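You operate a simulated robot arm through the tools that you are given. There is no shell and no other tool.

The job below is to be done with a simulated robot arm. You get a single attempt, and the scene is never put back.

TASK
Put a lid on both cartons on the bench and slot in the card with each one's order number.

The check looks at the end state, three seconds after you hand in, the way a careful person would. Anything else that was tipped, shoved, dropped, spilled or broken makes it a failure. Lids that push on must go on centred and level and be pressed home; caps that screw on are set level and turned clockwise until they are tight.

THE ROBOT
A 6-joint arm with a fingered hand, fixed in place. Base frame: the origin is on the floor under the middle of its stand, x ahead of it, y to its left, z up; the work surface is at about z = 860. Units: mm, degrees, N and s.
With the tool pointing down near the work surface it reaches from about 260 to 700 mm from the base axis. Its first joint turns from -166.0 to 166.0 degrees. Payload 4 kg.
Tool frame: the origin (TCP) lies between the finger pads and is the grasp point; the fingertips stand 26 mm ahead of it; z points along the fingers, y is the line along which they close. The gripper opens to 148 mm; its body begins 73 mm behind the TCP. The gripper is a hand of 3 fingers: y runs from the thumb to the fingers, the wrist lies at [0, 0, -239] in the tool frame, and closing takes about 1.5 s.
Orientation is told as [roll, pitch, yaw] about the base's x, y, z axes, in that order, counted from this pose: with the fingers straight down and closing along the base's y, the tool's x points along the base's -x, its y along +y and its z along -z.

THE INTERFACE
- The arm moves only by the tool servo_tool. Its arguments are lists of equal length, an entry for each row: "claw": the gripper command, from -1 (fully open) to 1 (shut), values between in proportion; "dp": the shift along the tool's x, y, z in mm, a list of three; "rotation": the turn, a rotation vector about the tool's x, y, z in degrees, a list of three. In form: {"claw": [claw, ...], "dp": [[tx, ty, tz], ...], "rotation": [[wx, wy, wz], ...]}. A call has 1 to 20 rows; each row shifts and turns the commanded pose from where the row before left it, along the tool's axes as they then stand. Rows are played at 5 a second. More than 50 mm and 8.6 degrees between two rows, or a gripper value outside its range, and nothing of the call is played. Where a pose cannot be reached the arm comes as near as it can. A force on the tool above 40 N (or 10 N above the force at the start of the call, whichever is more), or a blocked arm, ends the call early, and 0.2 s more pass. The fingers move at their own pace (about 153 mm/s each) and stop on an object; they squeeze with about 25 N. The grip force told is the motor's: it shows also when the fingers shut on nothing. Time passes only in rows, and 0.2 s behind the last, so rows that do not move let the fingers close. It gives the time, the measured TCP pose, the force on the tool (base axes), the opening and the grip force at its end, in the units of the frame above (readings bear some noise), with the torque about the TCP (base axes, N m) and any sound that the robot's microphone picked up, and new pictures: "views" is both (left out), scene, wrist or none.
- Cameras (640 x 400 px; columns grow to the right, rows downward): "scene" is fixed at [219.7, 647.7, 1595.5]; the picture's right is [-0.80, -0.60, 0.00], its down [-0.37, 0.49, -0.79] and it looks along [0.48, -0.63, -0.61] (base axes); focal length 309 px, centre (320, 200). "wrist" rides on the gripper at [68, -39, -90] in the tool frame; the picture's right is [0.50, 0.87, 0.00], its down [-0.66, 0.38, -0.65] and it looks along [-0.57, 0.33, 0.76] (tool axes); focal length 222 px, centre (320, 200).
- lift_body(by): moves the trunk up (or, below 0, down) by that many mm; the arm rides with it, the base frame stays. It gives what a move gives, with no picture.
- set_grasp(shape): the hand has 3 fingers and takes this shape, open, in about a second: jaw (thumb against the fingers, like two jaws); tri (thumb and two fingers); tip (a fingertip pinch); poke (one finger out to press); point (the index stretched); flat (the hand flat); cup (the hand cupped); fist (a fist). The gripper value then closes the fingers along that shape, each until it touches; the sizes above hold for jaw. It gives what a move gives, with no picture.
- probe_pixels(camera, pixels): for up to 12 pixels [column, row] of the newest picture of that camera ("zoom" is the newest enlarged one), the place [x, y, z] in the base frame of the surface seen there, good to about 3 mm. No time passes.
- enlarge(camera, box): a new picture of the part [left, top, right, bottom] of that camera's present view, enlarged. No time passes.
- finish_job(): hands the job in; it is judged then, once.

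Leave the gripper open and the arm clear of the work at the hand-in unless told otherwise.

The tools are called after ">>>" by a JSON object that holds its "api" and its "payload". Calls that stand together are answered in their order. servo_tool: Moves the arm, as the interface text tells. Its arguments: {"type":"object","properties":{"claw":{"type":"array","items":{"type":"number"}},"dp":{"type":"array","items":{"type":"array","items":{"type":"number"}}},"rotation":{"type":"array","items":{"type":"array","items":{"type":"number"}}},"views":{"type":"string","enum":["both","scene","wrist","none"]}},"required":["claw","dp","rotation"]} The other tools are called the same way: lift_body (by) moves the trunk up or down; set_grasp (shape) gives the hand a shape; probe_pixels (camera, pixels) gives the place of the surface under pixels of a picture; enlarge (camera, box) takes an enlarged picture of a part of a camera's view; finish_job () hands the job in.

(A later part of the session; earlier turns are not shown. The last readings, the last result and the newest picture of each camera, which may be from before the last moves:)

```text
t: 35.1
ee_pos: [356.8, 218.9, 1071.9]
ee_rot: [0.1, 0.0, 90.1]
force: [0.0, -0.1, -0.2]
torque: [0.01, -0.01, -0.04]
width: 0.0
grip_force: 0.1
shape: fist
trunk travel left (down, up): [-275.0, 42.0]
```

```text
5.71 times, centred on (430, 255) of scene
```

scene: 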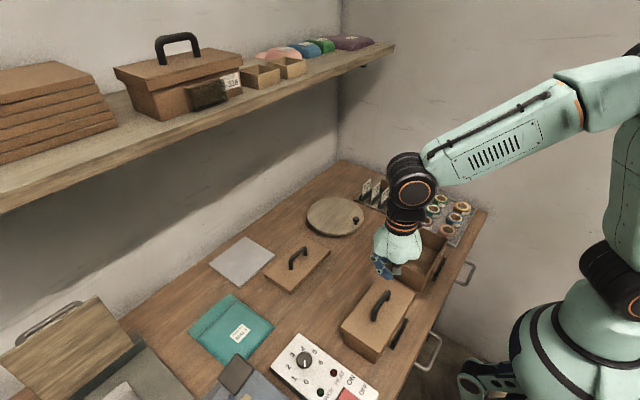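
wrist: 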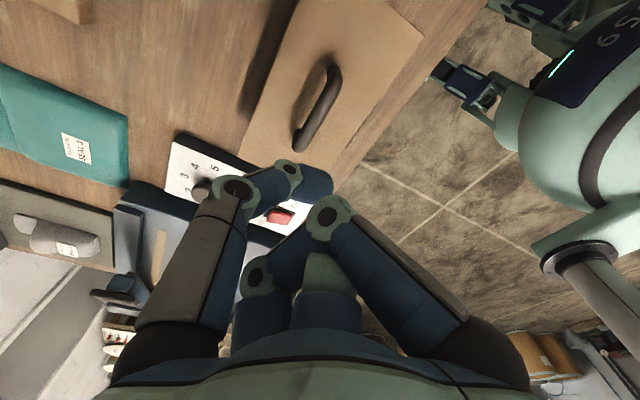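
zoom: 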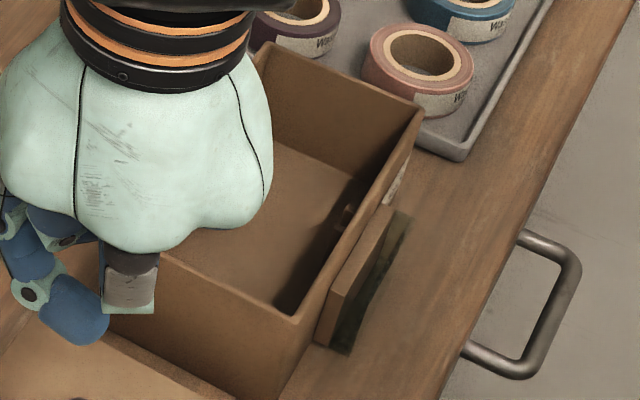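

A better press: the jaw half open puts three fingertips on the lid's top around the handle, balanced about the centre. I'll set jaw and half-open it, centre over the lid, and lower to just above the lid top.

>>> {"api": "set_grasp", "payload": {"shape": "jaw"}}

>>> {"api": "servo_tool", "payload": {"claw": [0, 0, 0, 0, 0, 0], "dp": [[1, -5, 0], [0, 0, 0], [0, 0, 30], [0, 0, 30], [0, 0, 30], [0, 0, 0]], "rotation": [[0, 0, 0], [0, 0, 0], [0, 0, 0], [0, 0, 0], [0, 0, 0], [0, 0, 0]]}}

>>> {"api": "enlarge", "payload": {"camera": "scene", "box": [325, 265, 425, 365]}}

>>> {"api": "enlarge", "payload": {"camera": "wrist", "box": [180, 50, 500, 250]}}

```text
t: 36.0
ee_pos: [357.4, 219.7, 1072.4]
ee_rot: [-0.1, 0.0, 90.1]
force: [0.1, 0.0, 0.5]
torque: [-0.01, -0.02, 0.01]
width: 148.0
grip_force: 0.0
shape: jaw
trunk travel left (down, up): [-275.0, 42.0]
```

```text
t: 37.4
ee_pos: [363.3, 220.0, 982.3]
ee_rot: [-0.1, 0.0, 90.0]
force: [0.0, 0.8, -0.2]
torque: [0.0, -0.01, -0.02]
width: 74.5
grip_force: 0.1
shape: jaw
trunk travel left (down, up): [-275.0, 42.0]
```

scene: 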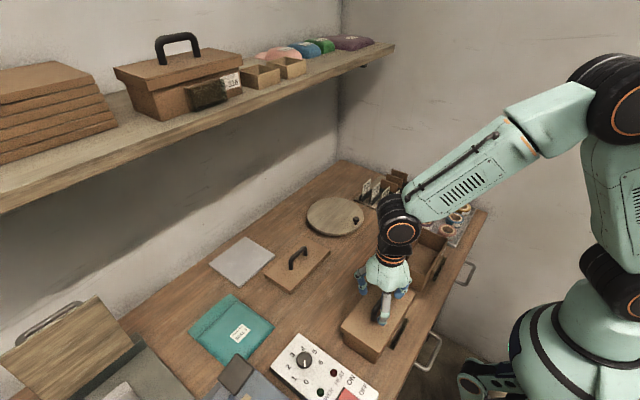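
wrist: 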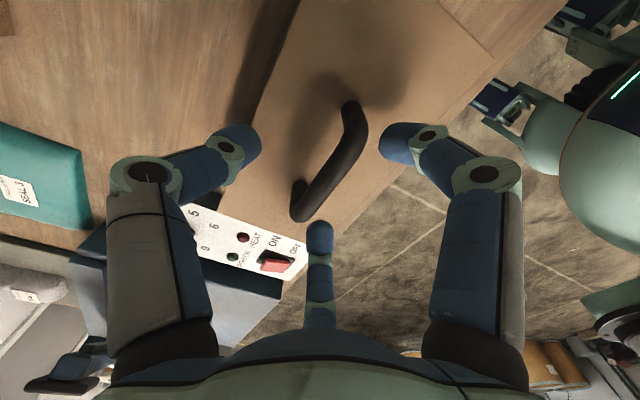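

```text
4.00 times, centred on (375, 315) of scene
```

zoom: 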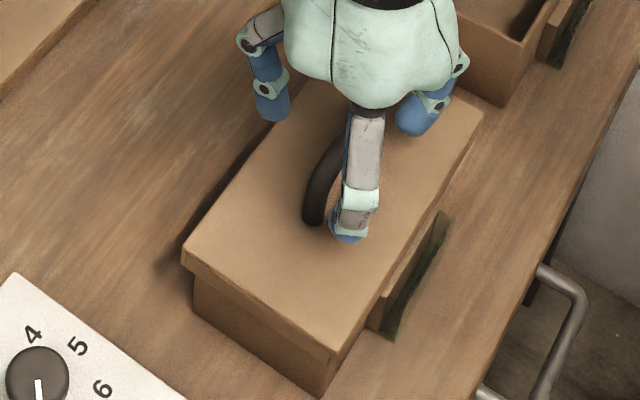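

```text
2.00 times, centred on (340, 150) of wrist
```

zoom: 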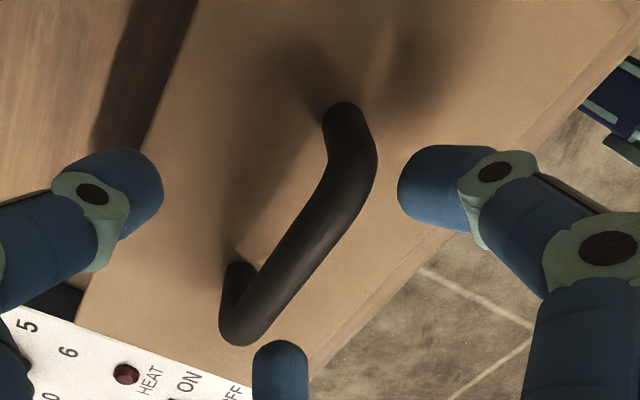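

The thumb is close to the lid's +x edge. I'll narrow to about 59 mm, shift 4 mm toward -x and 2 mm toward -y, and lower to z≈962.

>>> {"api": "servo_tool", "payload": {"claw": [0.2, 0.2, 0.2, 0.2], "dp": [[2, 4, 0], [0, 0, 10], [0, 0, 10], [0, 0, 0]], "rotation": [[0, 0, 0], [0, 0, 0], [0, 0, 0], [0, 0, 0]]}}

>>> {"api": "enlarge", "payload": {"camera": "scene", "box": [325, 265, 425, 365]}}

>>> {"api": "enlarge", "payload": {"camera": "wrist", "box": [180, 50, 500, 250]}}

>>> {"api": "probe_pixels", "payload": {"camera": "wrist", "pixels": [[255, 145], [240, 155], [395, 145], [410, 150], [320, 225], [320, 240], [262, 130], [390, 130], [270, 120], [380, 115], [340, 150], [300, 210]]}}

```text
t: 38.4
ee_pos: [358.9, 216.9, 961.2]
ee_rot: [-0.1, 0.0, 90.0]
force: [0.8, -0.2, 0.3]
torque: [-0.02, -0.01, -0.01]
width: 59.5
grip_force: 0.1
shape: jaw
trunk travel left (down, up): [-275.0, 42.0]
```

scene: 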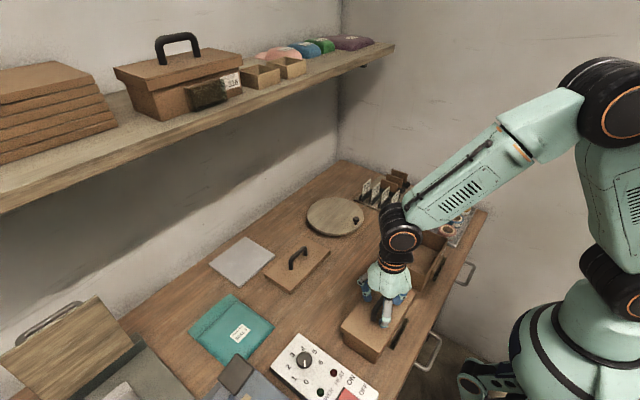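
wrist: 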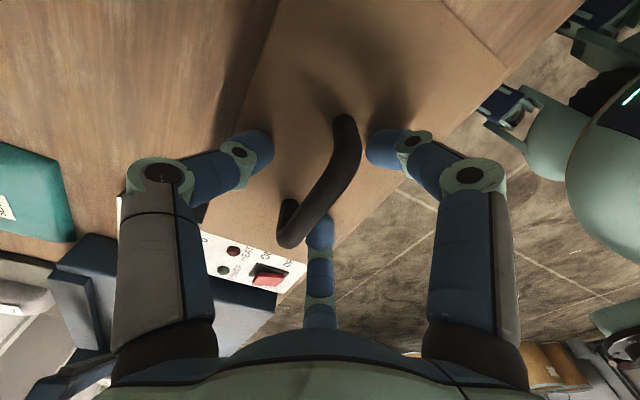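

```text
4.00 times, centred on (375, 315) of scene
```

zoom: 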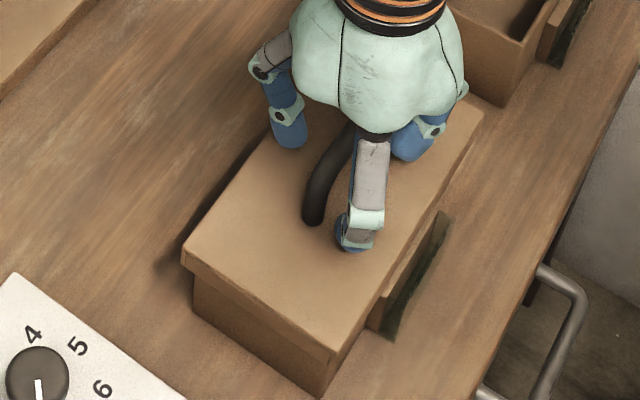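

```text
2.00 times, centred on (340, 150) of wrist
```

zoom: 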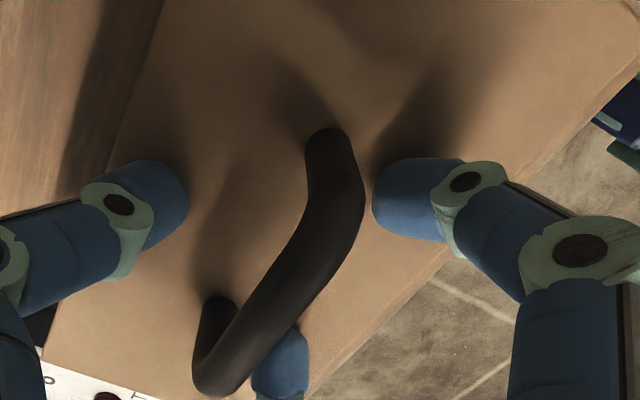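

```text
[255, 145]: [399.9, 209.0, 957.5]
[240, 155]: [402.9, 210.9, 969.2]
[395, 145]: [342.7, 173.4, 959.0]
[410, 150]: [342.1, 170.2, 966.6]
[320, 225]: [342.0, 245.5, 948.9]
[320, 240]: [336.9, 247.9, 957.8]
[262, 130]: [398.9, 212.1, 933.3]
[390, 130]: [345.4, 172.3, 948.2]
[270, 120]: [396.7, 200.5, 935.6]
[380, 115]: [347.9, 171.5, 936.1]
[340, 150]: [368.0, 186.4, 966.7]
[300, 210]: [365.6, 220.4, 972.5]
```

The fingertips are just above the lid around the handle, at about (399,212), (343,173) and (342,246). Now pressing down in 2 mm steps with the force guard active.

>>> {"api": "servo_tool", "payload": {"claw": [0.2, 0.2, 0.2, 0.2, 0.2], "dp": [[0, 0, 2], [0, 0, 2], [0, 0, 2], [0, 0, 1], [0, 0, 0]], "rotation": [[0, 0, 0], [0, 0, 0], [0, 0, 0], [0, 0, 0], [0, 0, 0]], "views": "scene"}}

```text
t: 39.6
ee_pos: [358.4, 217.1, 955.7]
ee_rot: [-0.1, -0.1, 90.0]
force: [4.8, -4.3, 15.2]
torque: [-0.08, -0.2, -0.01]
width: 15.2
grip_force: 25.0
shape: jaw
trunk travel left (down, up): [-275.0, 42.0]
```

scene: 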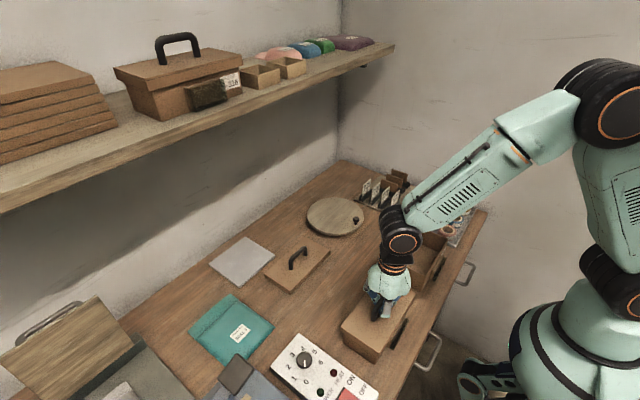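

The width dropped to 15 mm: on contact the fingers curled inward around the bar. Force is 15 N. I'll look closely before doing anything.

>>> {"api": "enlarge", "payload": {"camera": "scene", "box": [325, 265, 425, 365]}}

>>> {"api": "probe_pixels", "payload": {"camera": "zoom", "pixels": [[195, 255], [260, 300], [325, 340], [380, 265], [430, 185], [470, 120], [240, 200], [280, 150], [290, 250], [350, 270], [195, 265], [230, 220]]}}

>>> {"api": "enlarge", "payload": {"camera": "wrist", "box": [180, 50, 500, 250]}}

```text
4.00 times, centred on (375, 315) of scene
```

zoom: 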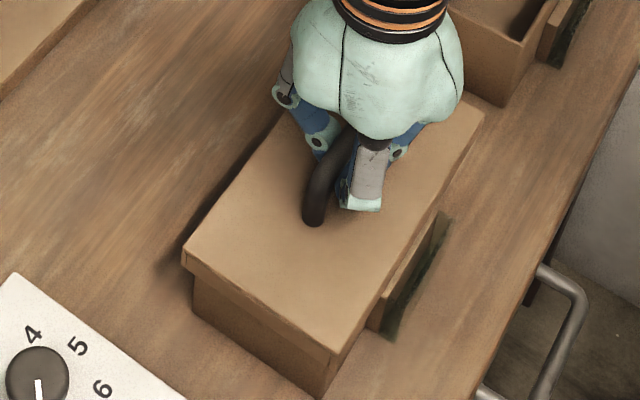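

```text
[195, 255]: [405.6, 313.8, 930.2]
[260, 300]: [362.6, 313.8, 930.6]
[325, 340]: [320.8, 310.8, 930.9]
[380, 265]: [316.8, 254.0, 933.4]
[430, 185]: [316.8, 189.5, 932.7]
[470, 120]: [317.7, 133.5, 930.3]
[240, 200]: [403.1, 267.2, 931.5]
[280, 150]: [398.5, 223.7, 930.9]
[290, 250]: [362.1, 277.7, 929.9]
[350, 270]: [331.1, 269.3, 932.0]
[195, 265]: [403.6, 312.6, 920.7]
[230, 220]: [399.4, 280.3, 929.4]
```

```text
2.00 times, centred on (340, 150) of wrist
```

zoom: 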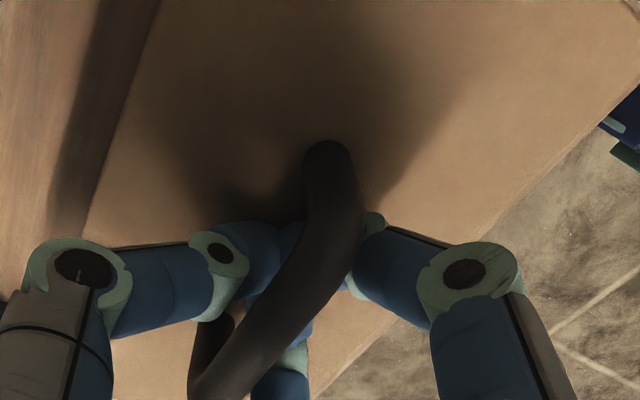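

The closed fingertips now stand on the lid's centre beneath the bar, and the lid is still level at about 931. That's a good central spot to press, so I'll shut the fingers firmly and push further in 1 mm steps up to the force limit.

>>> {"api": "servo_tool", "payload": {"claw": [1, 1, 1, 1, 1, 1, 1], "dp": [[0, 0, 1], [0, 0, 1], [0, 0, 1], [0, 0, 1], [0, 0, 1], [0, 0, 1], [0, 0, 0]], "rotation": [[0, 0, 0], [0, 0, 0], [0, 0, 0], [0, 0, 0], [0, 0, 0], [0, 0, 0], [0, 0, 0]], "views": "scene"}}

>>> {"api": "enlarge", "payload": {"camera": "scene", "box": [325, 265, 425, 365]}}

>>> {"api": "probe_pixels", "payload": {"camera": "zoom", "pixels": [[195, 255], [260, 300], [325, 340], [380, 265], [430, 185], [470, 120], [240, 200], [280, 150], [290, 250], [350, 270], [195, 265], [230, 220]]}}

```text
t: 40.3
ee_pos: [360.7, 216.0, 955.2]
ee_rot: [-0.4, -0.2, 90.0]
force: [-0.4, -5.7, 21.7]
torque: [-0.12, -0.08, 0.0]
width: 15.2
grip_force: 24.8
shape: jaw
trunk travel left (down, up): [-275.0, 42.0]
stopped in row 3: the force on the tool passed its limit at 42 N (the readings are from after the stop); the commanded pose is now the measured one
```

scene: 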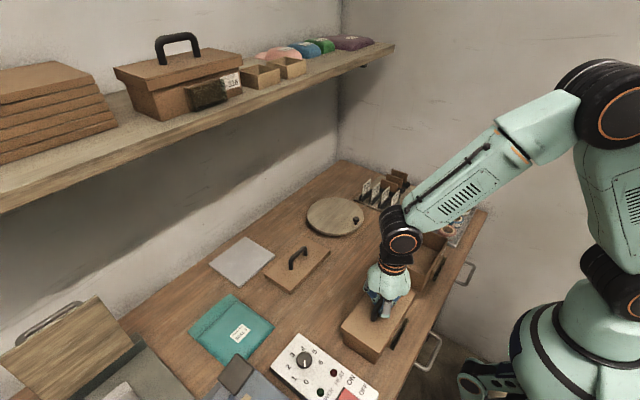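

```text
4.00 times, centred on (375, 315) of scene
```

zoom: 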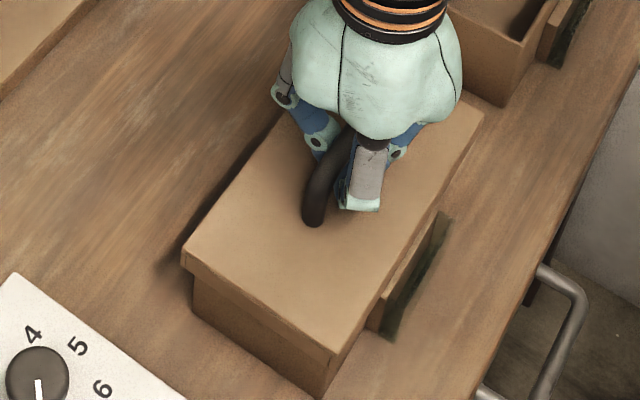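

```text
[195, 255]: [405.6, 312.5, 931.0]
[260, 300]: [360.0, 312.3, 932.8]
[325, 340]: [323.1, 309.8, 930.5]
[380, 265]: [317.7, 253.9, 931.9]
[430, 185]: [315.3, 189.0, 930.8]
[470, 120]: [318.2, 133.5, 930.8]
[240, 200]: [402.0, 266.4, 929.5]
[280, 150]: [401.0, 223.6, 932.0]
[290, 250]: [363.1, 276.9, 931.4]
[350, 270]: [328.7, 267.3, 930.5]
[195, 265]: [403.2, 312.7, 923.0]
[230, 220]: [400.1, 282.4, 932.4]
```

A 42 N push left the lid at 931, so it's solidly home and level. I'll relieve the pressure by 2 mm, open the fingers clear of the bar and rise.

>>> {"api": "servo_tool", "payload": {"claw": [1, 0.6, 0.2, -0.3, -0.3, -0.3, -0.3, -0.3, -0.3], "dp": [[0, 0, -2], [0, 0, 0], [0, 0, 0], [0, 0, 0], [0, 0, 0], [0, 0, -25], [0, 0, -30], [0, 0, -30], [0, 0, 0]], "rotation": [[0, 0, 0], [0, 0, 0], [0, 0, 0], [0, 0, 0], [0, 0, 0], [0, 0, 0], [0, 0, 0], [0, 0, 0], [0, 0, 0]], "views": "both"}}

>>> {"api": "enlarge", "payload": {"camera": "scene", "box": [320, 265, 420, 365]}}

>>> {"api": "probe_pixels", "payload": {"camera": "zoom", "pixels": [[216, 255], [280, 300], [345, 340], [400, 265], [450, 185], [495, 115], [260, 200], [300, 150], [340, 100], [380, 80], [420, 100], [360, 160]]}}

```text
t: 42.3
ee_pos: [360.4, 214.7, 1038.6]
ee_rot: [-0.3, -0.1, 90.1]
force: [-1.2, -0.1, -0.7]
torque: [-0.01, 0.0, -0.03]
width: 95.7
grip_force: 0.0
shape: jaw
trunk travel left (down, up): [-275.0, 42.0]
```

scene: 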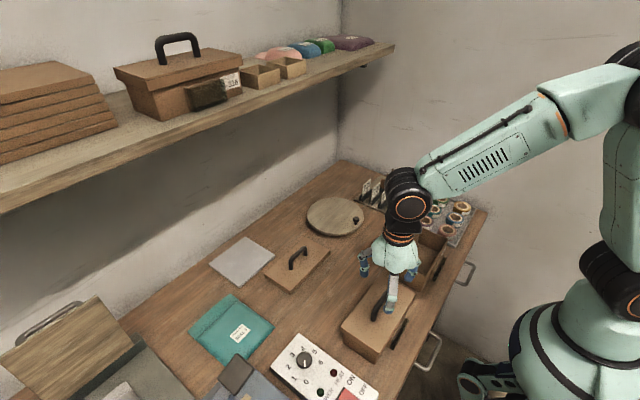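
wrist: 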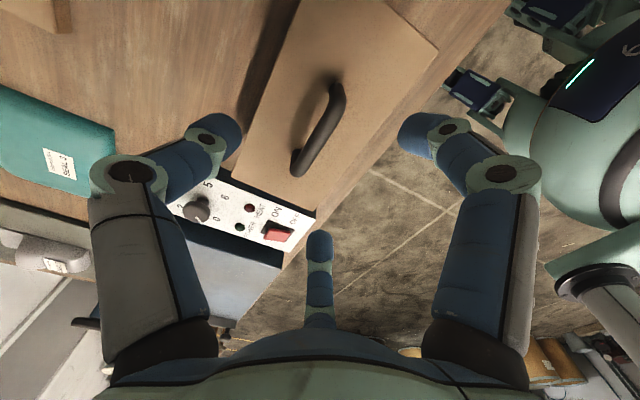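

```text
4.00 times, centred on (370, 315) of scene
```

zoom: 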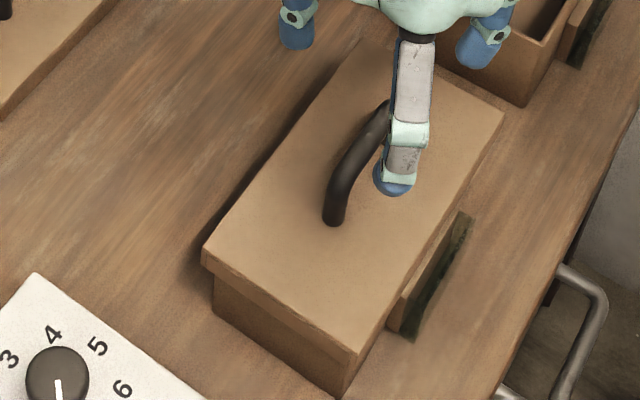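

```text
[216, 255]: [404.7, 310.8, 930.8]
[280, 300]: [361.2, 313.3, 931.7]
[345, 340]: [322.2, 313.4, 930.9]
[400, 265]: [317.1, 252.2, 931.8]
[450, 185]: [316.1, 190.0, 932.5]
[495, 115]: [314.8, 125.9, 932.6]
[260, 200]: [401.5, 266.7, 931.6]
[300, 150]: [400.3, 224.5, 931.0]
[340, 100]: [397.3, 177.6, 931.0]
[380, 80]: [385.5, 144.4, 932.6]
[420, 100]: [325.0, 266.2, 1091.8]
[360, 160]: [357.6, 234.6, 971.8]
```

Lid B is on, level and centred. For carton A I need to know the wrist's yaw limits, since +90 was out of reach at its azimuth. With the empty hand raised, I'll turn back to yaw 0, move above carton A and try yaw -90.

>>> {"api": "servo_tool", "payload": {"claw": [-0.3, -0.3, -0.3, -0.3, -0.3, -0.3, -0.3, -0.3, -0.3, -0.3, -0.3, -0.3, -0.3], "dp": [[0, 0, -30], [0, 0, -30], [0, 0, 0], [0, 0, 0], [0, 0, 0], [0, 0, 0], [0, 0, 0], [0, 0, 0], [0, 0, 0], [0, 0, 0], [0, 0, 0], [0, 0, 0], [0, 0, 0]], "rotation": [[0, 0, 0], [0, 0, 0], [0, 0, 8.2], [0, 0, 8.2], [0, 0, 8.2], [0, 0, 8.2], [0, 0, 8.2], [0, 0, 8.2], [0, 0, 8.2], [0, 0, 8.2], [0, 0, 8.2], [0, 0, 8.2], [0, 0, 8]], "views": "none"}}

>>> {"api": "servo_tool", "payload": {"claw": [-0.3, -0.3, -0.3, -0.3, -0.3, -0.3, -0.3, -0.3, -0.3, -0.3, -0.3, -0.3, -0.3, -0.3, -0.3, -0.3, -0.3, -0.3], "dp": [[0, -41, 0], [0, -41, 0], [0, -41, 0], [0, -41, 0], [0, -41, 0], [0, -43, 0], [0, 0, 0], [0, 0, 0], [0, 0, 0], [0, 0, 0], [0, 0, 0], [0, 0, 0], [0, 0, 0], [0, 0, 0], [0, 0, 0], [0, 0, 0], [0, 0, 0], [0, 0, 0]], "rotation": [[0, 0, 0], [0, 0, 0], [0, 0, 0], [0, 0, 0], [0, 0, 0], [0, 0, 0], [0, 0, 8.2], [0, 0, 8.2], [0, 0, 8.2], [0, 0, 8.2], [0, 0, 8.2], [0, 0, 8.2], [0, 0, 8.2], [0, 0, 8.2], [0, 0, 8.2], [0, 0, 8.2], [0, 0, 8], [0, 0, 0]]}}

```text
t: 45.1
ee_pos: [360.4, 217.4, 1101.1]
ee_rot: [0.1, -0.2, -0.1]
force: [0.3, 0.4, -0.6]
torque: [0.0, 0.02, -0.02]
width: 96.0
grip_force: 0.0
shape: jaw
trunk travel left (down, up): [-275.0, 42.0]
```

```text
t: 48.9
ee_pos: [358.7, -30.5, 1100.3]
ee_rot: [0.3, 0.2, -90.1]
force: [-0.4, 0.8, -0.9]
torque: [0.02, 0.01, 0.04]
width: 96.1
grip_force: 0.2
shape: jaw
trunk travel left (down, up): [-275.0, 42.0]
```

scene: 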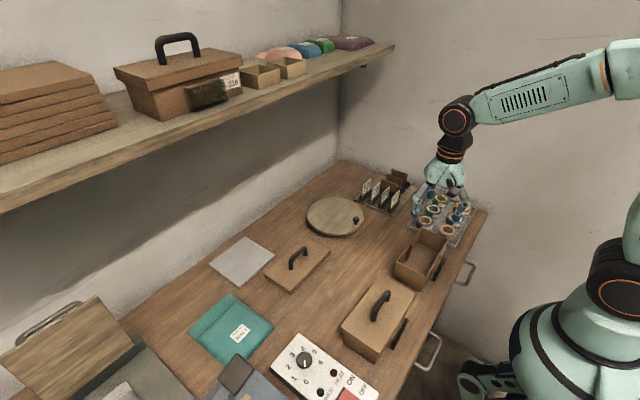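
wrist: 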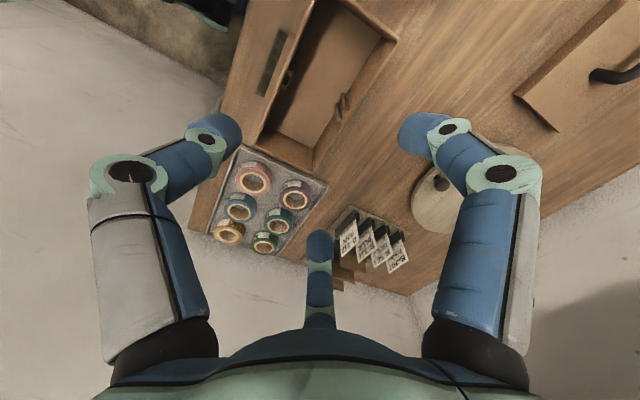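

Yaw -90 works above carton A. Now I'll see whether yaw -90 also holds over lid 1 at (648,188), staying at z≈1100.

>>> {"api": "servo_tool", "payload": {"claw": [-0.3, -0.3, -0.3, -0.3, -0.3, -0.3, -0.3, -0.3, -0.3], "dp": [[27.3, 36, 0], [27.3, 36, 0], [27.3, 36, 0], [27.3, 36, 0], [27.3, 36, 0], [27.3, 36, 0], [27.3, 36, 0], [27.3, 36, 0], [0, 0, 0]], "rotation": [[0, 0, 0], [0, 0, 0], [0, 0, 0], [0, 0, 0], [0, 0, 0], [0, 0, 0], [0, 0, 0], [0, 0, 0], [0, 0, 0]]}}

```text
t: 50.9
ee_pos: [639.5, 184.2, 1102.2]
ee_rot: [0.2, 0.1, -90.0]
force: [0.6, -0.4, 0.2]
torque: [0.02, -0.01, -0.04]
width: 95.8
grip_force: 0.0
shape: jaw
out of reach, approached as far as the arm can: row 8
trunk travel left (down, up): [-275.0, 42.0]
```

scene: 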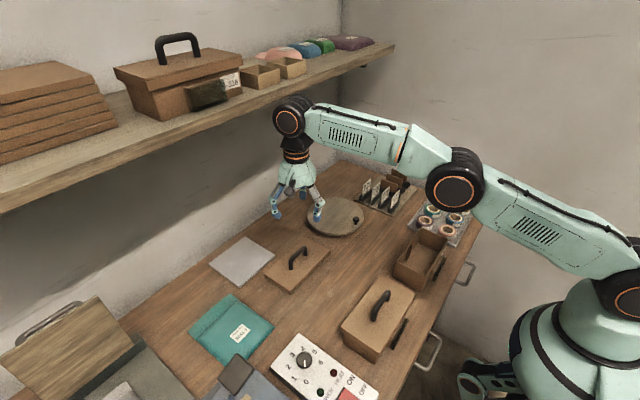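
wrist: 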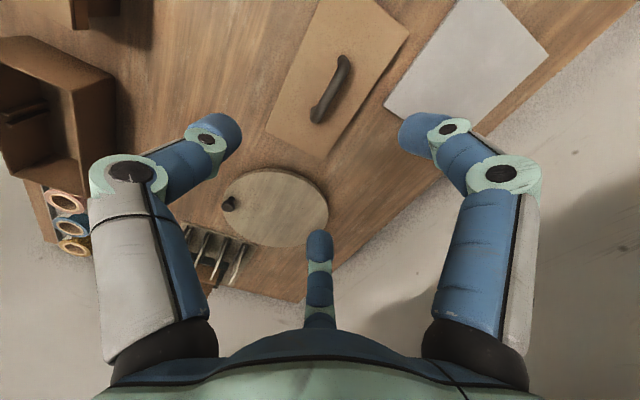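

Yaw -90 works over lid 1 as well; only the radius at this height was marginal. I'll probe lid 1's handle and corners from the wrist view.

>>> {"api": "enlarge", "payload": {"camera": "wrist", "box": [250, 0, 430, 170]}}

>>> {"api": "probe_pixels", "payload": {"camera": "zoom", "pixels": [[300, 65], [280, 225], [330, 150], [300, 200], [345, 100], [90, 290], [215, 365], [265, 0], [440, 60], [160, 330], [320, 230], [180, 150]]}}

```text
2.35 times, centred on (340, 85) of wrist
```

zoom: 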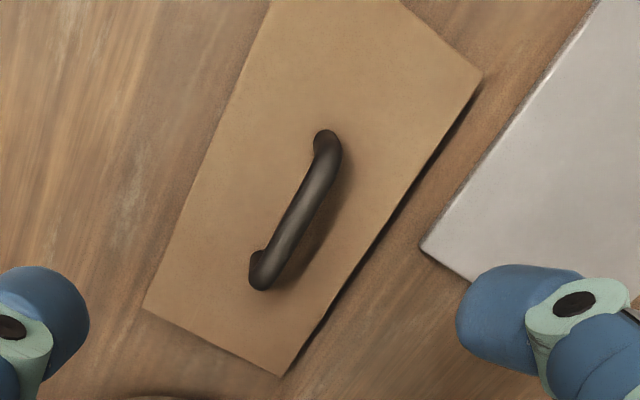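

```text
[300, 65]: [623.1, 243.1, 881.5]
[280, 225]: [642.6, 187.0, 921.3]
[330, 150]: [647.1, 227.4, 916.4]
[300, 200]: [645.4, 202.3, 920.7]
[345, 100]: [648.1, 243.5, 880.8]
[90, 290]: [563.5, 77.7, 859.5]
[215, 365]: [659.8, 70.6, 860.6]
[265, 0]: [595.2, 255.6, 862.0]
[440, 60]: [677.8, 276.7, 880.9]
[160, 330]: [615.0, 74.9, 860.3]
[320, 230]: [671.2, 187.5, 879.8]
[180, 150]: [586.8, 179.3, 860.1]
```

>>> {"api": "probe_pixels", "payload": {"camera": "zoom", "pixels": [[146, 307], [281, 370], [479, 77], [200, 335], [240, 355], [330, 290], [400, 185], [175, 240], [220, 130], [262, 280], [326, 135], [310, 180]]}}

>>> {"api": "probe_pixels", "payload": {"camera": "zoom", "pixels": [[265, 268], [285, 232], [300, 205], [315, 175], [325, 158], [335, 145], [275, 270], [295, 235], [325, 180], [270, 250], [290, 212], [255, 262]]}}

```text
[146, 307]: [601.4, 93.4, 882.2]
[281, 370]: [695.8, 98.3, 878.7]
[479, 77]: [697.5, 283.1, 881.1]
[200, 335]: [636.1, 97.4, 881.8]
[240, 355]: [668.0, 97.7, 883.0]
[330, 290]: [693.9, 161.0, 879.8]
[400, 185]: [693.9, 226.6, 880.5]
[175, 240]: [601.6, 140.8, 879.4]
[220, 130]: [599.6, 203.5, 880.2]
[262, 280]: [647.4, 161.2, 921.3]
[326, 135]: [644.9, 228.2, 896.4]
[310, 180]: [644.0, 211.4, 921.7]
```

```text
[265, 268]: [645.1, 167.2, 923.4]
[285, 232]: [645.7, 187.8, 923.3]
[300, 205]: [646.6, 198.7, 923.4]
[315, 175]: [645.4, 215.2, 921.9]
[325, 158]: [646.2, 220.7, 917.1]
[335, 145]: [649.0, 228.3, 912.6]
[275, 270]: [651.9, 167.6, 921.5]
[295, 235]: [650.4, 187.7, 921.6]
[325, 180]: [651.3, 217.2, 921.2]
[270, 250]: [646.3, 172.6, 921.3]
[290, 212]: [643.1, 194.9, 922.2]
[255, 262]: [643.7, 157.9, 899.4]
```

Lid 1 is centred near (648, 188.5), with its handle bar at x≈647 and top z≈922. I'll descend above it to z≈975.

>>> {"api": "servo_tool", "payload": {"claw": [-0.3, -0.3, -0.3, -0.3, -0.3], "dp": [[4.3, 8, 30], [0, 0, 35], [0, 0, 35], [0, 0, 27], [0, 0, 0]], "rotation": [[0, 0, 0], [0, 0, 0], [0, 0, 0], [0, 0, 0], [0, 0, 0]]}}

>>> {"api": "enlarge", "payload": {"camera": "wrist", "box": [180, 50, 500, 250]}}

```text
t: 52.1
ee_pos: [649.9, 188.3, 975.7]
ee_rot: [0.3, 0.1, -89.9]
force: [0.6, 0.7, -0.1]
torque: [0.0, -0.01, -0.02]
width: 95.8
grip_force: 0.1
shape: jaw
trunk travel left (down, up): [-275.0, 42.0]
```

scene: 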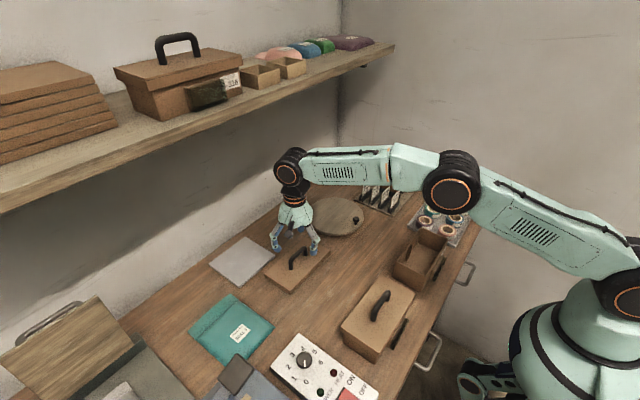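
wrist: 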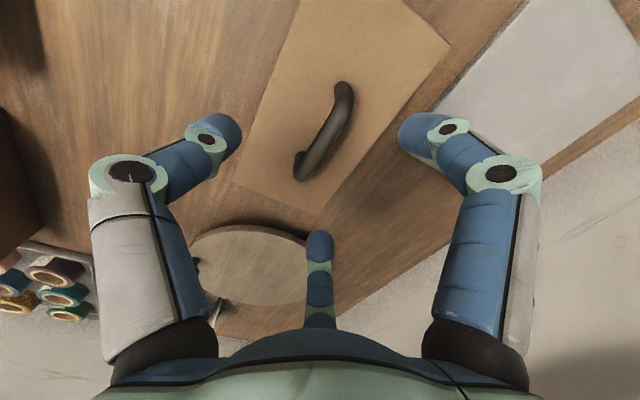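

```text
2.00 times, centred on (340, 150) of wrist
```

zoom: 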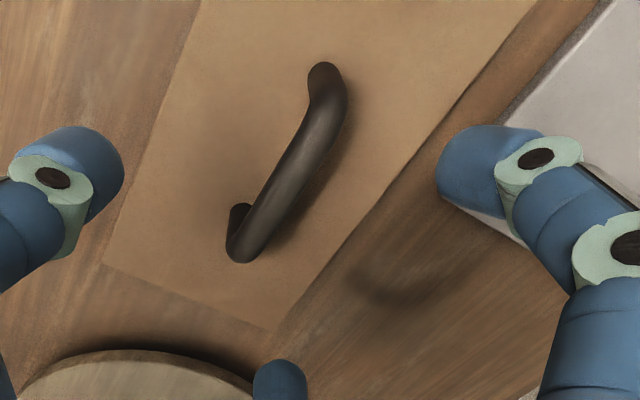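

Clear. I'll shift 2 mm toward -x, lower to z≈931 and close on the bar.

>>> {"api": "servo_tool", "payload": {"claw": [-0.3, -0.3, -0.3, -0.3, 0.3, 1, 1, 1, 1, 1], "dp": [[0, -2, 15], [0, 0, 15], [0, 0, 14.5], [0, 0, 0], [0, 0, 0], [0, 0, 0], [0, 0, 0], [0, 0, 0], [0, 0, 0], [0, 0, 0]], "rotation": [[0, 0, 0], [0, 0, 0], [0, 0, 0], [0, 0, 0], [0, 0, 0], [0, 0, 0], [0, 0, 0], [0, 0, 0], [0, 0, 0], [0, 0, 0]]}}

>>> {"api": "enlarge", "payload": {"camera": "wrist", "box": [180, 50, 500, 250]}}

```text
t: 54.3
ee_pos: [647.5, 189.9, 928.5]
ee_rot: [0.1, 0.1, -90.0]
force: [0.0, -1.1, -0.8]
torque: [0.02, -0.01, 0.02]
width: 8.6
grip_force: 25.2
shape: jaw
trunk travel left (down, up): [-275.0, 42.0]
```

scene: 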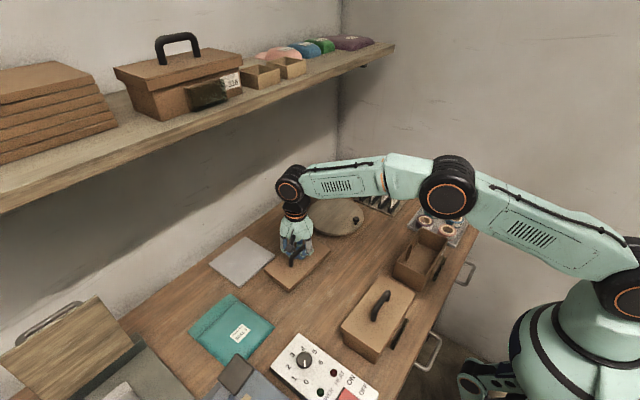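
wrist: 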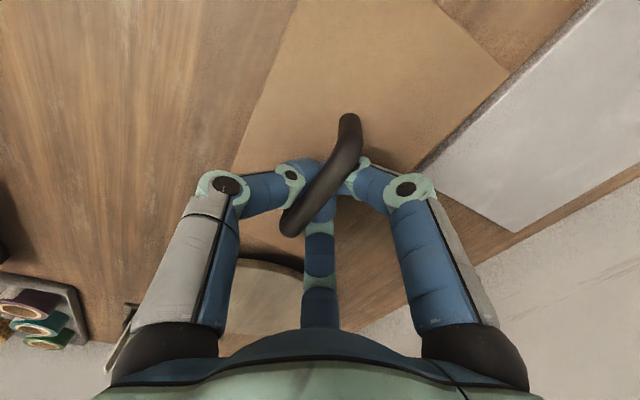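

```text
2.00 times, centred on (340, 150) of wrist
```

zoom: 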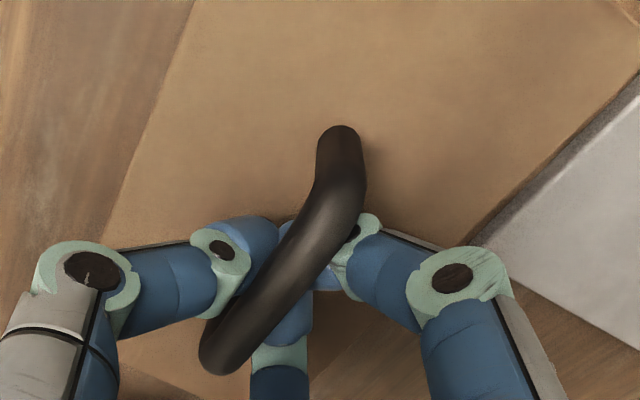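

Width is 8.6, which means the tips are slightly below the bar's widest part. I'll reopen, rise 4 mm and re-close for a proper pinch like the first lid.

>>> {"api": "servo_tool", "payload": {"claw": [0.5, -0.2, -0.2, -0.2, -0.2, 0.4, 1, 1, 1, 1, 1], "dp": [[0, 0, 0], [0, 0, 0], [0, 0, 0], [0, 0, -4], [0, 0, 0], [0, 0, 0], [0, 0, 0], [0, 0, 0], [0, 0, 0], [0, 0, 0], [0, 0, 0]], "rotation": [[0, 0, 0], [0, 0, 0], [0, 0, 0], [0, 0, 0], [0, 0, 0], [0, 0, 0], [0, 0, 0], [0, 0, 0], [0, 0, 0], [0, 0, 0], [0, 0, 0]]}}

>>> {"api": "enlarge", "payload": {"camera": "scene", "box": [240, 210, 350, 310]}}

```text
t: 56.7
ee_pos: [647.9, 190.6, 932.6]
ee_rot: [0.3, 0.2, -90.1]
force: [0.7, 0.3, 0.3]
torque: [0.0, 0.03, -0.04]
width: 13.3
grip_force: 24.8
shape: jaw
trunk travel left (down, up): [-275.0, 42.0]
```

scene: 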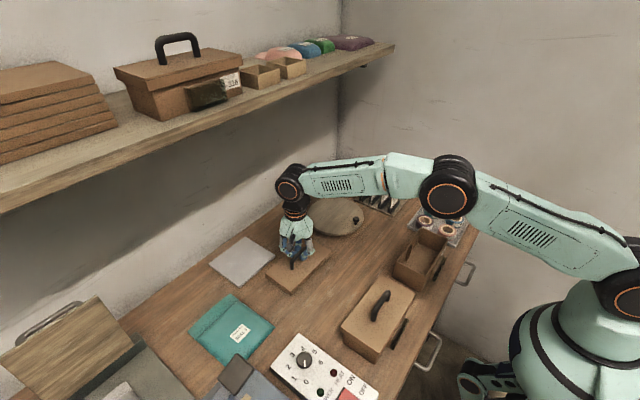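
wrist: 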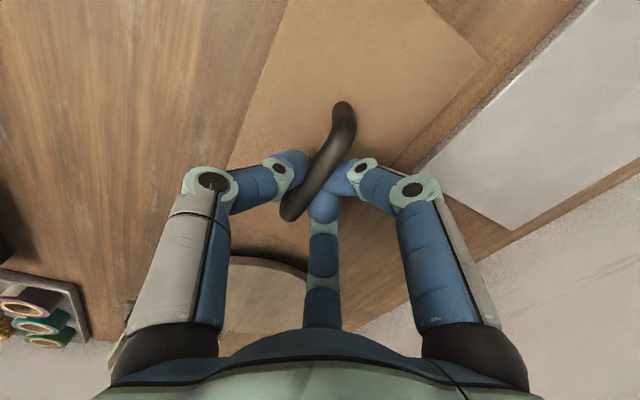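

```text
4.00 times, centred on (295, 260) of scene
```

zoom: 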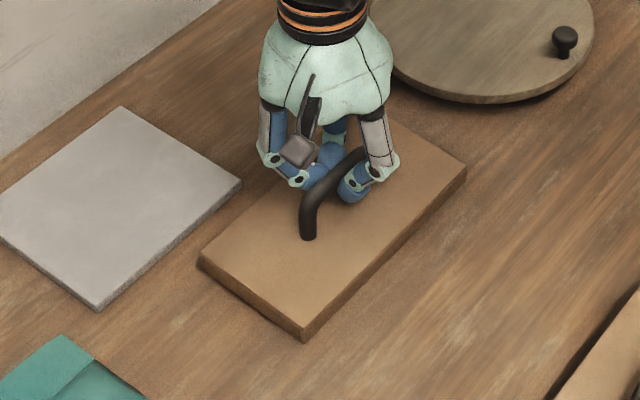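

A good pinch at 13.3 mm. I'll lift it straight up 50 mm and check the lid's tilt.

>>> {"api": "servo_tool", "payload": {"claw": [1, 1, 1, 1, 1, 1], "dp": [[0, 0, -5], [0, 0, -10], [0, 0, -15], [0, 0, -15], [0, -5, -5], [0, 0, 0]], "rotation": [[0, 0, 0], [0, 0, 0], [0, 0, 0], [0, 0, 0], [0, 0, 0], [0, 0, 0]]}}

>>> {"api": "enlarge", "payload": {"camera": "scene", "box": [240, 200, 350, 300]}}

>>> {"api": "probe_pixels", "payload": {"camera": "zoom", "pixels": [[210, 265], [300, 320], [465, 165], [350, 270], [420, 210], [440, 170], [250, 230], [330, 240], [290, 280], [400, 190], [330, 300], [380, 250]]}}

```text
t: 58.1
ee_pos: [642.6, 190.7, 983.4]
ee_rot: [0.2, 0.1, -89.9]
force: [0.0, -0.2, -0.8]
torque: [-0.01, 0.03, 0.0]
width: 13.5
grip_force: 24.9
shape: jaw
trunk travel left (down, up): [-275.0, 42.0]
```

scene: 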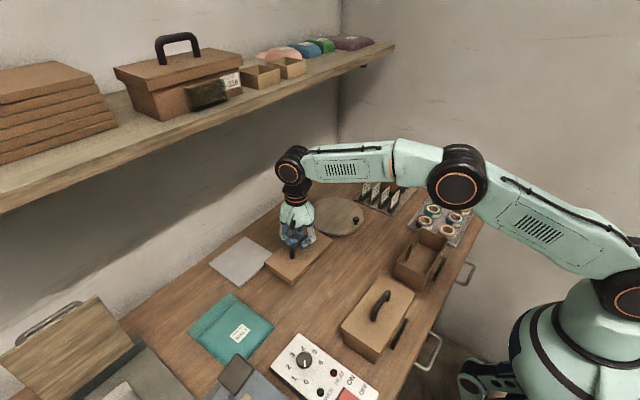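
wrist: 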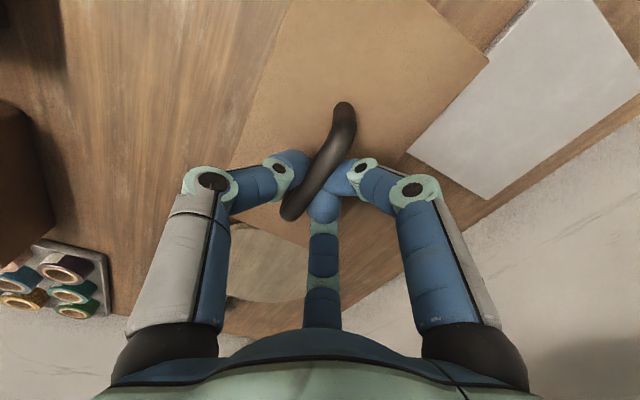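

```text
4.00 times, centred on (295, 250) of scene
```

zoom: 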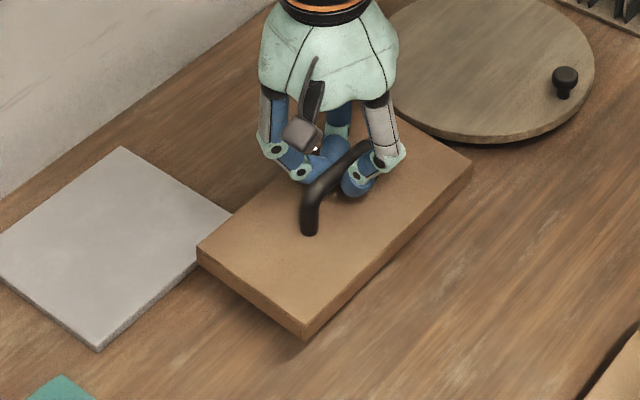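

```text
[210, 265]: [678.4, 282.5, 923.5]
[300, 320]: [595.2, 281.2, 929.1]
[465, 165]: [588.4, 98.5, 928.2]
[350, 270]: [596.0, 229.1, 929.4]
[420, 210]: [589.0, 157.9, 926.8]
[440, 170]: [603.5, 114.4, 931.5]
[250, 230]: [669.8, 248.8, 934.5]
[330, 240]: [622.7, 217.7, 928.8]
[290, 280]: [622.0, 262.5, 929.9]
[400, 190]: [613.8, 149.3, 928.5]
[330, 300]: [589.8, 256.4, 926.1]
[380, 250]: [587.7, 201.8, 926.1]
```

The lid is nearly level (about 929–934). I'll carry it toward carton A (centre ≈ (355.5, -34)), lifting to z≈1040 on the way.

>>> {"api": "servo_tool", "payload": {"claw": [1, 1, 1, 1, 1, 1, 1, 1, 1, 1, 1], "dp": [[0, -10, -25], [0, -20, -25], [-26, -32, -7], [-28, -32, 0], [-28, -32, 0], [-28, -32, 0], [-28, -32, 0], [-28, -32, 0], [-28, -32, 0], [-28, -32, 0], [0, 0, 0]], "rotation": [[0, 0, 0], [0, 0, 0], [0, 0, 0], [0, 0, 0], [0, 0, 0], [0, 0, 0], [0, 0, 0], [0, 0, 0], [0, 0, 0], [0, 0, 0], [0, 0, 0]]}}

>>> {"api": "enlarge", "payload": {"camera": "scene", "box": [370, 170, 470, 290]}}

```text
t: 60.5
ee_pos: [358.1, -31.7, 1035.1]
ee_rot: [0.2, 0.0, -89.9]
force: [0.0, -0.4, -1.4]
torque: [0.02, -0.02, 0.0]
width: 13.2
grip_force: 25.4
shape: jaw
trunk travel left (down, up): [-275.0, 42.0]
```

scene: 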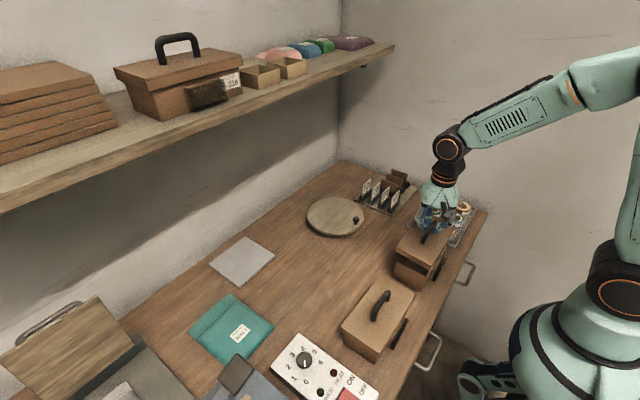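
wrist: 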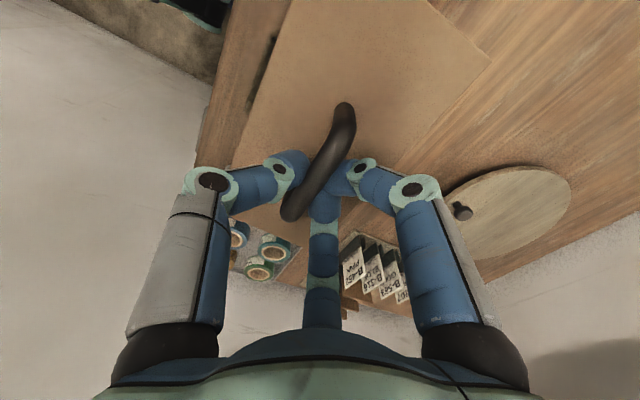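

```text
3.33 times, centred on (420, 230) of scene
```

zoom: 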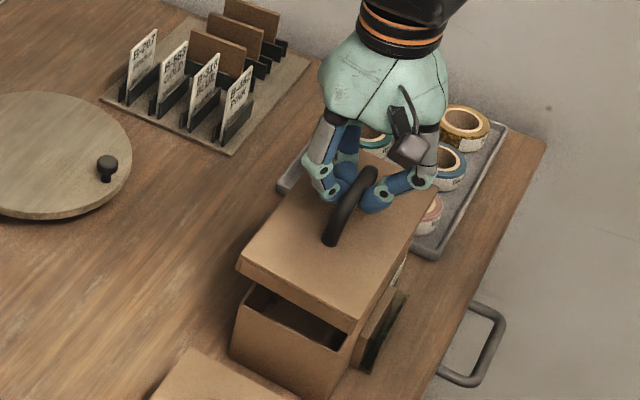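

I'll zoom tight on the lid's near end and probe edges of both lid and carton.

>>> {"api": "enlarge", "payload": {"camera": "scene", "box": [385, 232, 449, 288]}}

>>> {"api": "probe_pixels", "payload": {"camera": "zoom", "pixels": [[150, 160], [200, 190], [260, 225], [320, 262], [380, 298], [150, 130], [200, 80], [300, 150], [380, 200], [440, 180], [300, 100], [420, 230]]}}

```text
7.14 times, centred on (417, 260) of scene
```

zoom: 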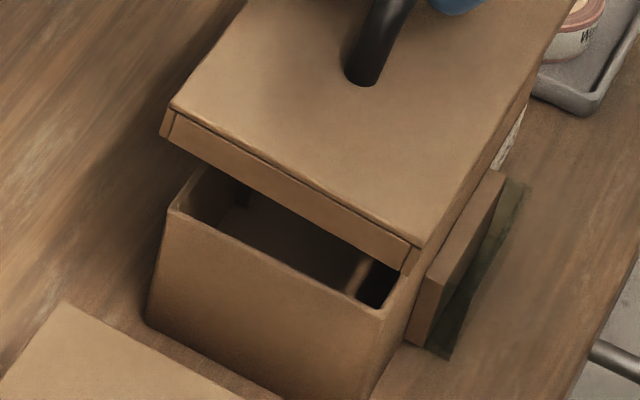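

```text
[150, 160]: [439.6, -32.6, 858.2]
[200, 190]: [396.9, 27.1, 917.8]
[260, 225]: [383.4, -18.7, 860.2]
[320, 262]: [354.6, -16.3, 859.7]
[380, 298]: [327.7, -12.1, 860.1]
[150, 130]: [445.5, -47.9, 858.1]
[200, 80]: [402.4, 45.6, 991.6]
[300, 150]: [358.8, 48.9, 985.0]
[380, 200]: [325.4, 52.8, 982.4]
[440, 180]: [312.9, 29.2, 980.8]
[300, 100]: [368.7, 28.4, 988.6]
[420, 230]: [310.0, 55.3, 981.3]
```

The lid is tilted about 6.5° again, with its +x side higher. I'll counter-rotate +6.5° about tool x and measure again.

>>> {"api": "servo_tool", "payload": {"claw": [1, 1, 1], "dp": [[0, 0, 0], [0, 0, 0], [0, 0, 0]], "rotation": [[3.3, 0, 0], [3.2, 0, 0], [0, 0, 0]], "views": "both"}}

>>> {"api": "enlarge", "payload": {"camera": "scene", "box": [385, 232, 449, 288]}}

>>> {"api": "probe_pixels", "payload": {"camera": "zoom", "pixels": [[200, 80], [300, 150], [380, 200], [440, 180], [300, 100], [420, 230], [490, 100], [230, 130], [250, 30], [460, 60], [340, 190], [520, 30]]}}

```text
t: 61.3
ee_pos: [356.4, -30.8, 1035.8]
ee_rot: [-6.2, 0.1, -89.9]
force: [-0.5, 0.1, -0.4]
torque: [0.01, 0.0, 0.0]
width: 13.0
grip_force: 25.3
shape: jaw
trunk travel left (down, up): [-275.0, 42.0]
```

scene: 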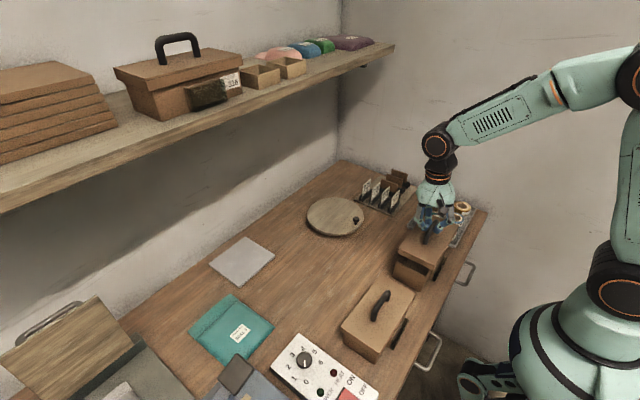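
wrist: 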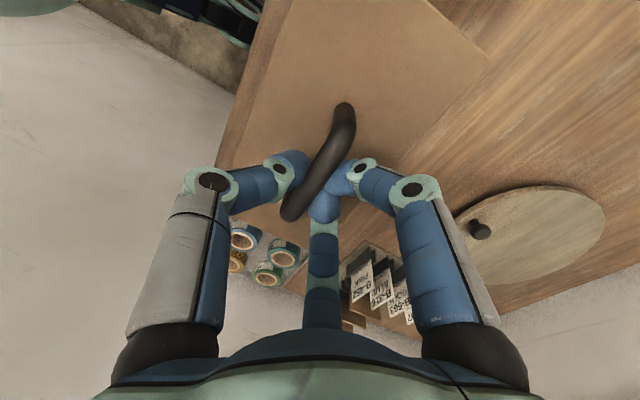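

```text
7.14 times, centred on (417, 260) of scene
```

zoom: 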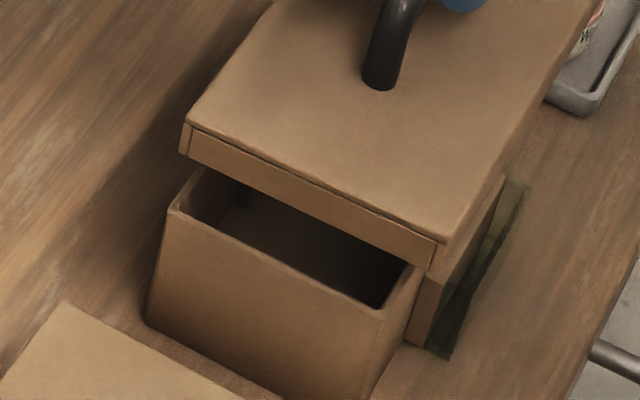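

```text
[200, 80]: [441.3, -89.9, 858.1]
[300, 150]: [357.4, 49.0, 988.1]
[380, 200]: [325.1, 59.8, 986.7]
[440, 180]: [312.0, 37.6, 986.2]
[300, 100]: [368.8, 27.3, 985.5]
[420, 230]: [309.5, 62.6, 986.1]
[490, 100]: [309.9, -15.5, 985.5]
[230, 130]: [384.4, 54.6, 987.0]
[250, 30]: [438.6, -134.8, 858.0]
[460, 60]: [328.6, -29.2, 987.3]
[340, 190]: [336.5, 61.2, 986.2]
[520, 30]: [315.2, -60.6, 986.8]
```

The lid is level now at z≈986.5. I'll probe the edges of the lid and carton to get the offset.

>>> {"api": "probe_pixels", "payload": {"camera": "zoom", "pixels": [[193, 122], [240, 145], [300, 173], [360, 201], [430, 234], [205, 97], [225, 70], [250, 36], [455, 215], [490, 160], [525, 106], [560, 50]]}}

>>> {"api": "probe_pixels", "payload": {"camera": "zoom", "pixels": [[230, 160], [300, 190], [400, 240], [172, 212], [230, 242], [300, 275], [376, 310], [230, 300], [300, 330], [190, 190], [400, 290], [165, 280]]}}

```text
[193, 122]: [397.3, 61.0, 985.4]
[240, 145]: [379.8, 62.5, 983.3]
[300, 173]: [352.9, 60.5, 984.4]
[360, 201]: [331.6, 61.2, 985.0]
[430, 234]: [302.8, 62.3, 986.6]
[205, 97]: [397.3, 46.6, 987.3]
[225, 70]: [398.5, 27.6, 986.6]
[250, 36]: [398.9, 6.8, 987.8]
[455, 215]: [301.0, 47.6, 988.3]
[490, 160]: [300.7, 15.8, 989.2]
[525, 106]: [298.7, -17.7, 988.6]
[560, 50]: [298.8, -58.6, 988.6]
```

```text
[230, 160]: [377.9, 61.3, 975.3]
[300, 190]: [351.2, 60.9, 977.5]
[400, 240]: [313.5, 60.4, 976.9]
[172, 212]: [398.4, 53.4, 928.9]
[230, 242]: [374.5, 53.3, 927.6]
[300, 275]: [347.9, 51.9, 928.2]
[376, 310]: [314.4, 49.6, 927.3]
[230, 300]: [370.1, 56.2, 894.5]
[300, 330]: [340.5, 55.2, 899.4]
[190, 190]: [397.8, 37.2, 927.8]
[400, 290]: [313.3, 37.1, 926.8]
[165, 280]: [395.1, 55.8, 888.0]
```

The lid needs about +6.5 mm in x. I'll check the lid's far (-y) end for the y centring.

>>> {"api": "enlarge", "payload": {"camera": "scene", "box": [420, 195, 484, 251]}}

>>> {"api": "probe_pixels", "payload": {"camera": "zoom", "pixels": [[250, 180], [280, 190], [300, 200], [260, 230], [240, 260], [290, 215], [310, 185], [230, 150], [270, 170], [220, 290], [320, 230], [330, 160]]}}

```text
7.14 times, centred on (452, 223) of scene
```

zoom: 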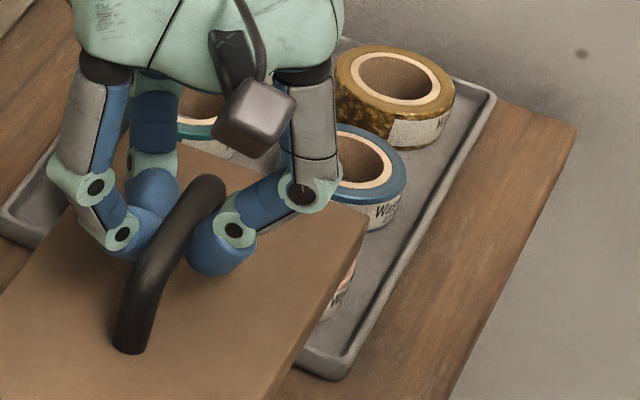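

```text
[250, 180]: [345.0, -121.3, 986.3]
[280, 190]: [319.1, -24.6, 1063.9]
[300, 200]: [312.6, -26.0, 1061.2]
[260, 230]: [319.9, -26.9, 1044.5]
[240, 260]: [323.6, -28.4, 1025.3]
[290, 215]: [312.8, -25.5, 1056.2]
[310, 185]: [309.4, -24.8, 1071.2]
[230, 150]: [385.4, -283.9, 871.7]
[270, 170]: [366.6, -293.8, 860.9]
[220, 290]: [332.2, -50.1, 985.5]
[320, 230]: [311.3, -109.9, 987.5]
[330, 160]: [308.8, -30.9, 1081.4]
```

>>> {"api": "probe_pixels", "payload": {"camera": "zoom", "pixels": [[363, 213], [355, 207], [347, 202], [248, 166], [240, 162], [230, 162], [205, 152], [190, 148], [362, 222], [350, 245], [335, 275], [320, 305]]}}

```text
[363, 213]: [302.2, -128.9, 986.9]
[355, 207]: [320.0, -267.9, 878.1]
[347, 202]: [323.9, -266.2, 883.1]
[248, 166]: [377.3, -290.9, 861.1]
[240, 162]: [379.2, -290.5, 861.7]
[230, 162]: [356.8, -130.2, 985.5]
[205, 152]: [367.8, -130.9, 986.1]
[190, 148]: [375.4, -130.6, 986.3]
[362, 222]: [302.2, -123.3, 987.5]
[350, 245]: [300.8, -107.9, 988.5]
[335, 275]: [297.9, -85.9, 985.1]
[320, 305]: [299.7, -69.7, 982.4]
```

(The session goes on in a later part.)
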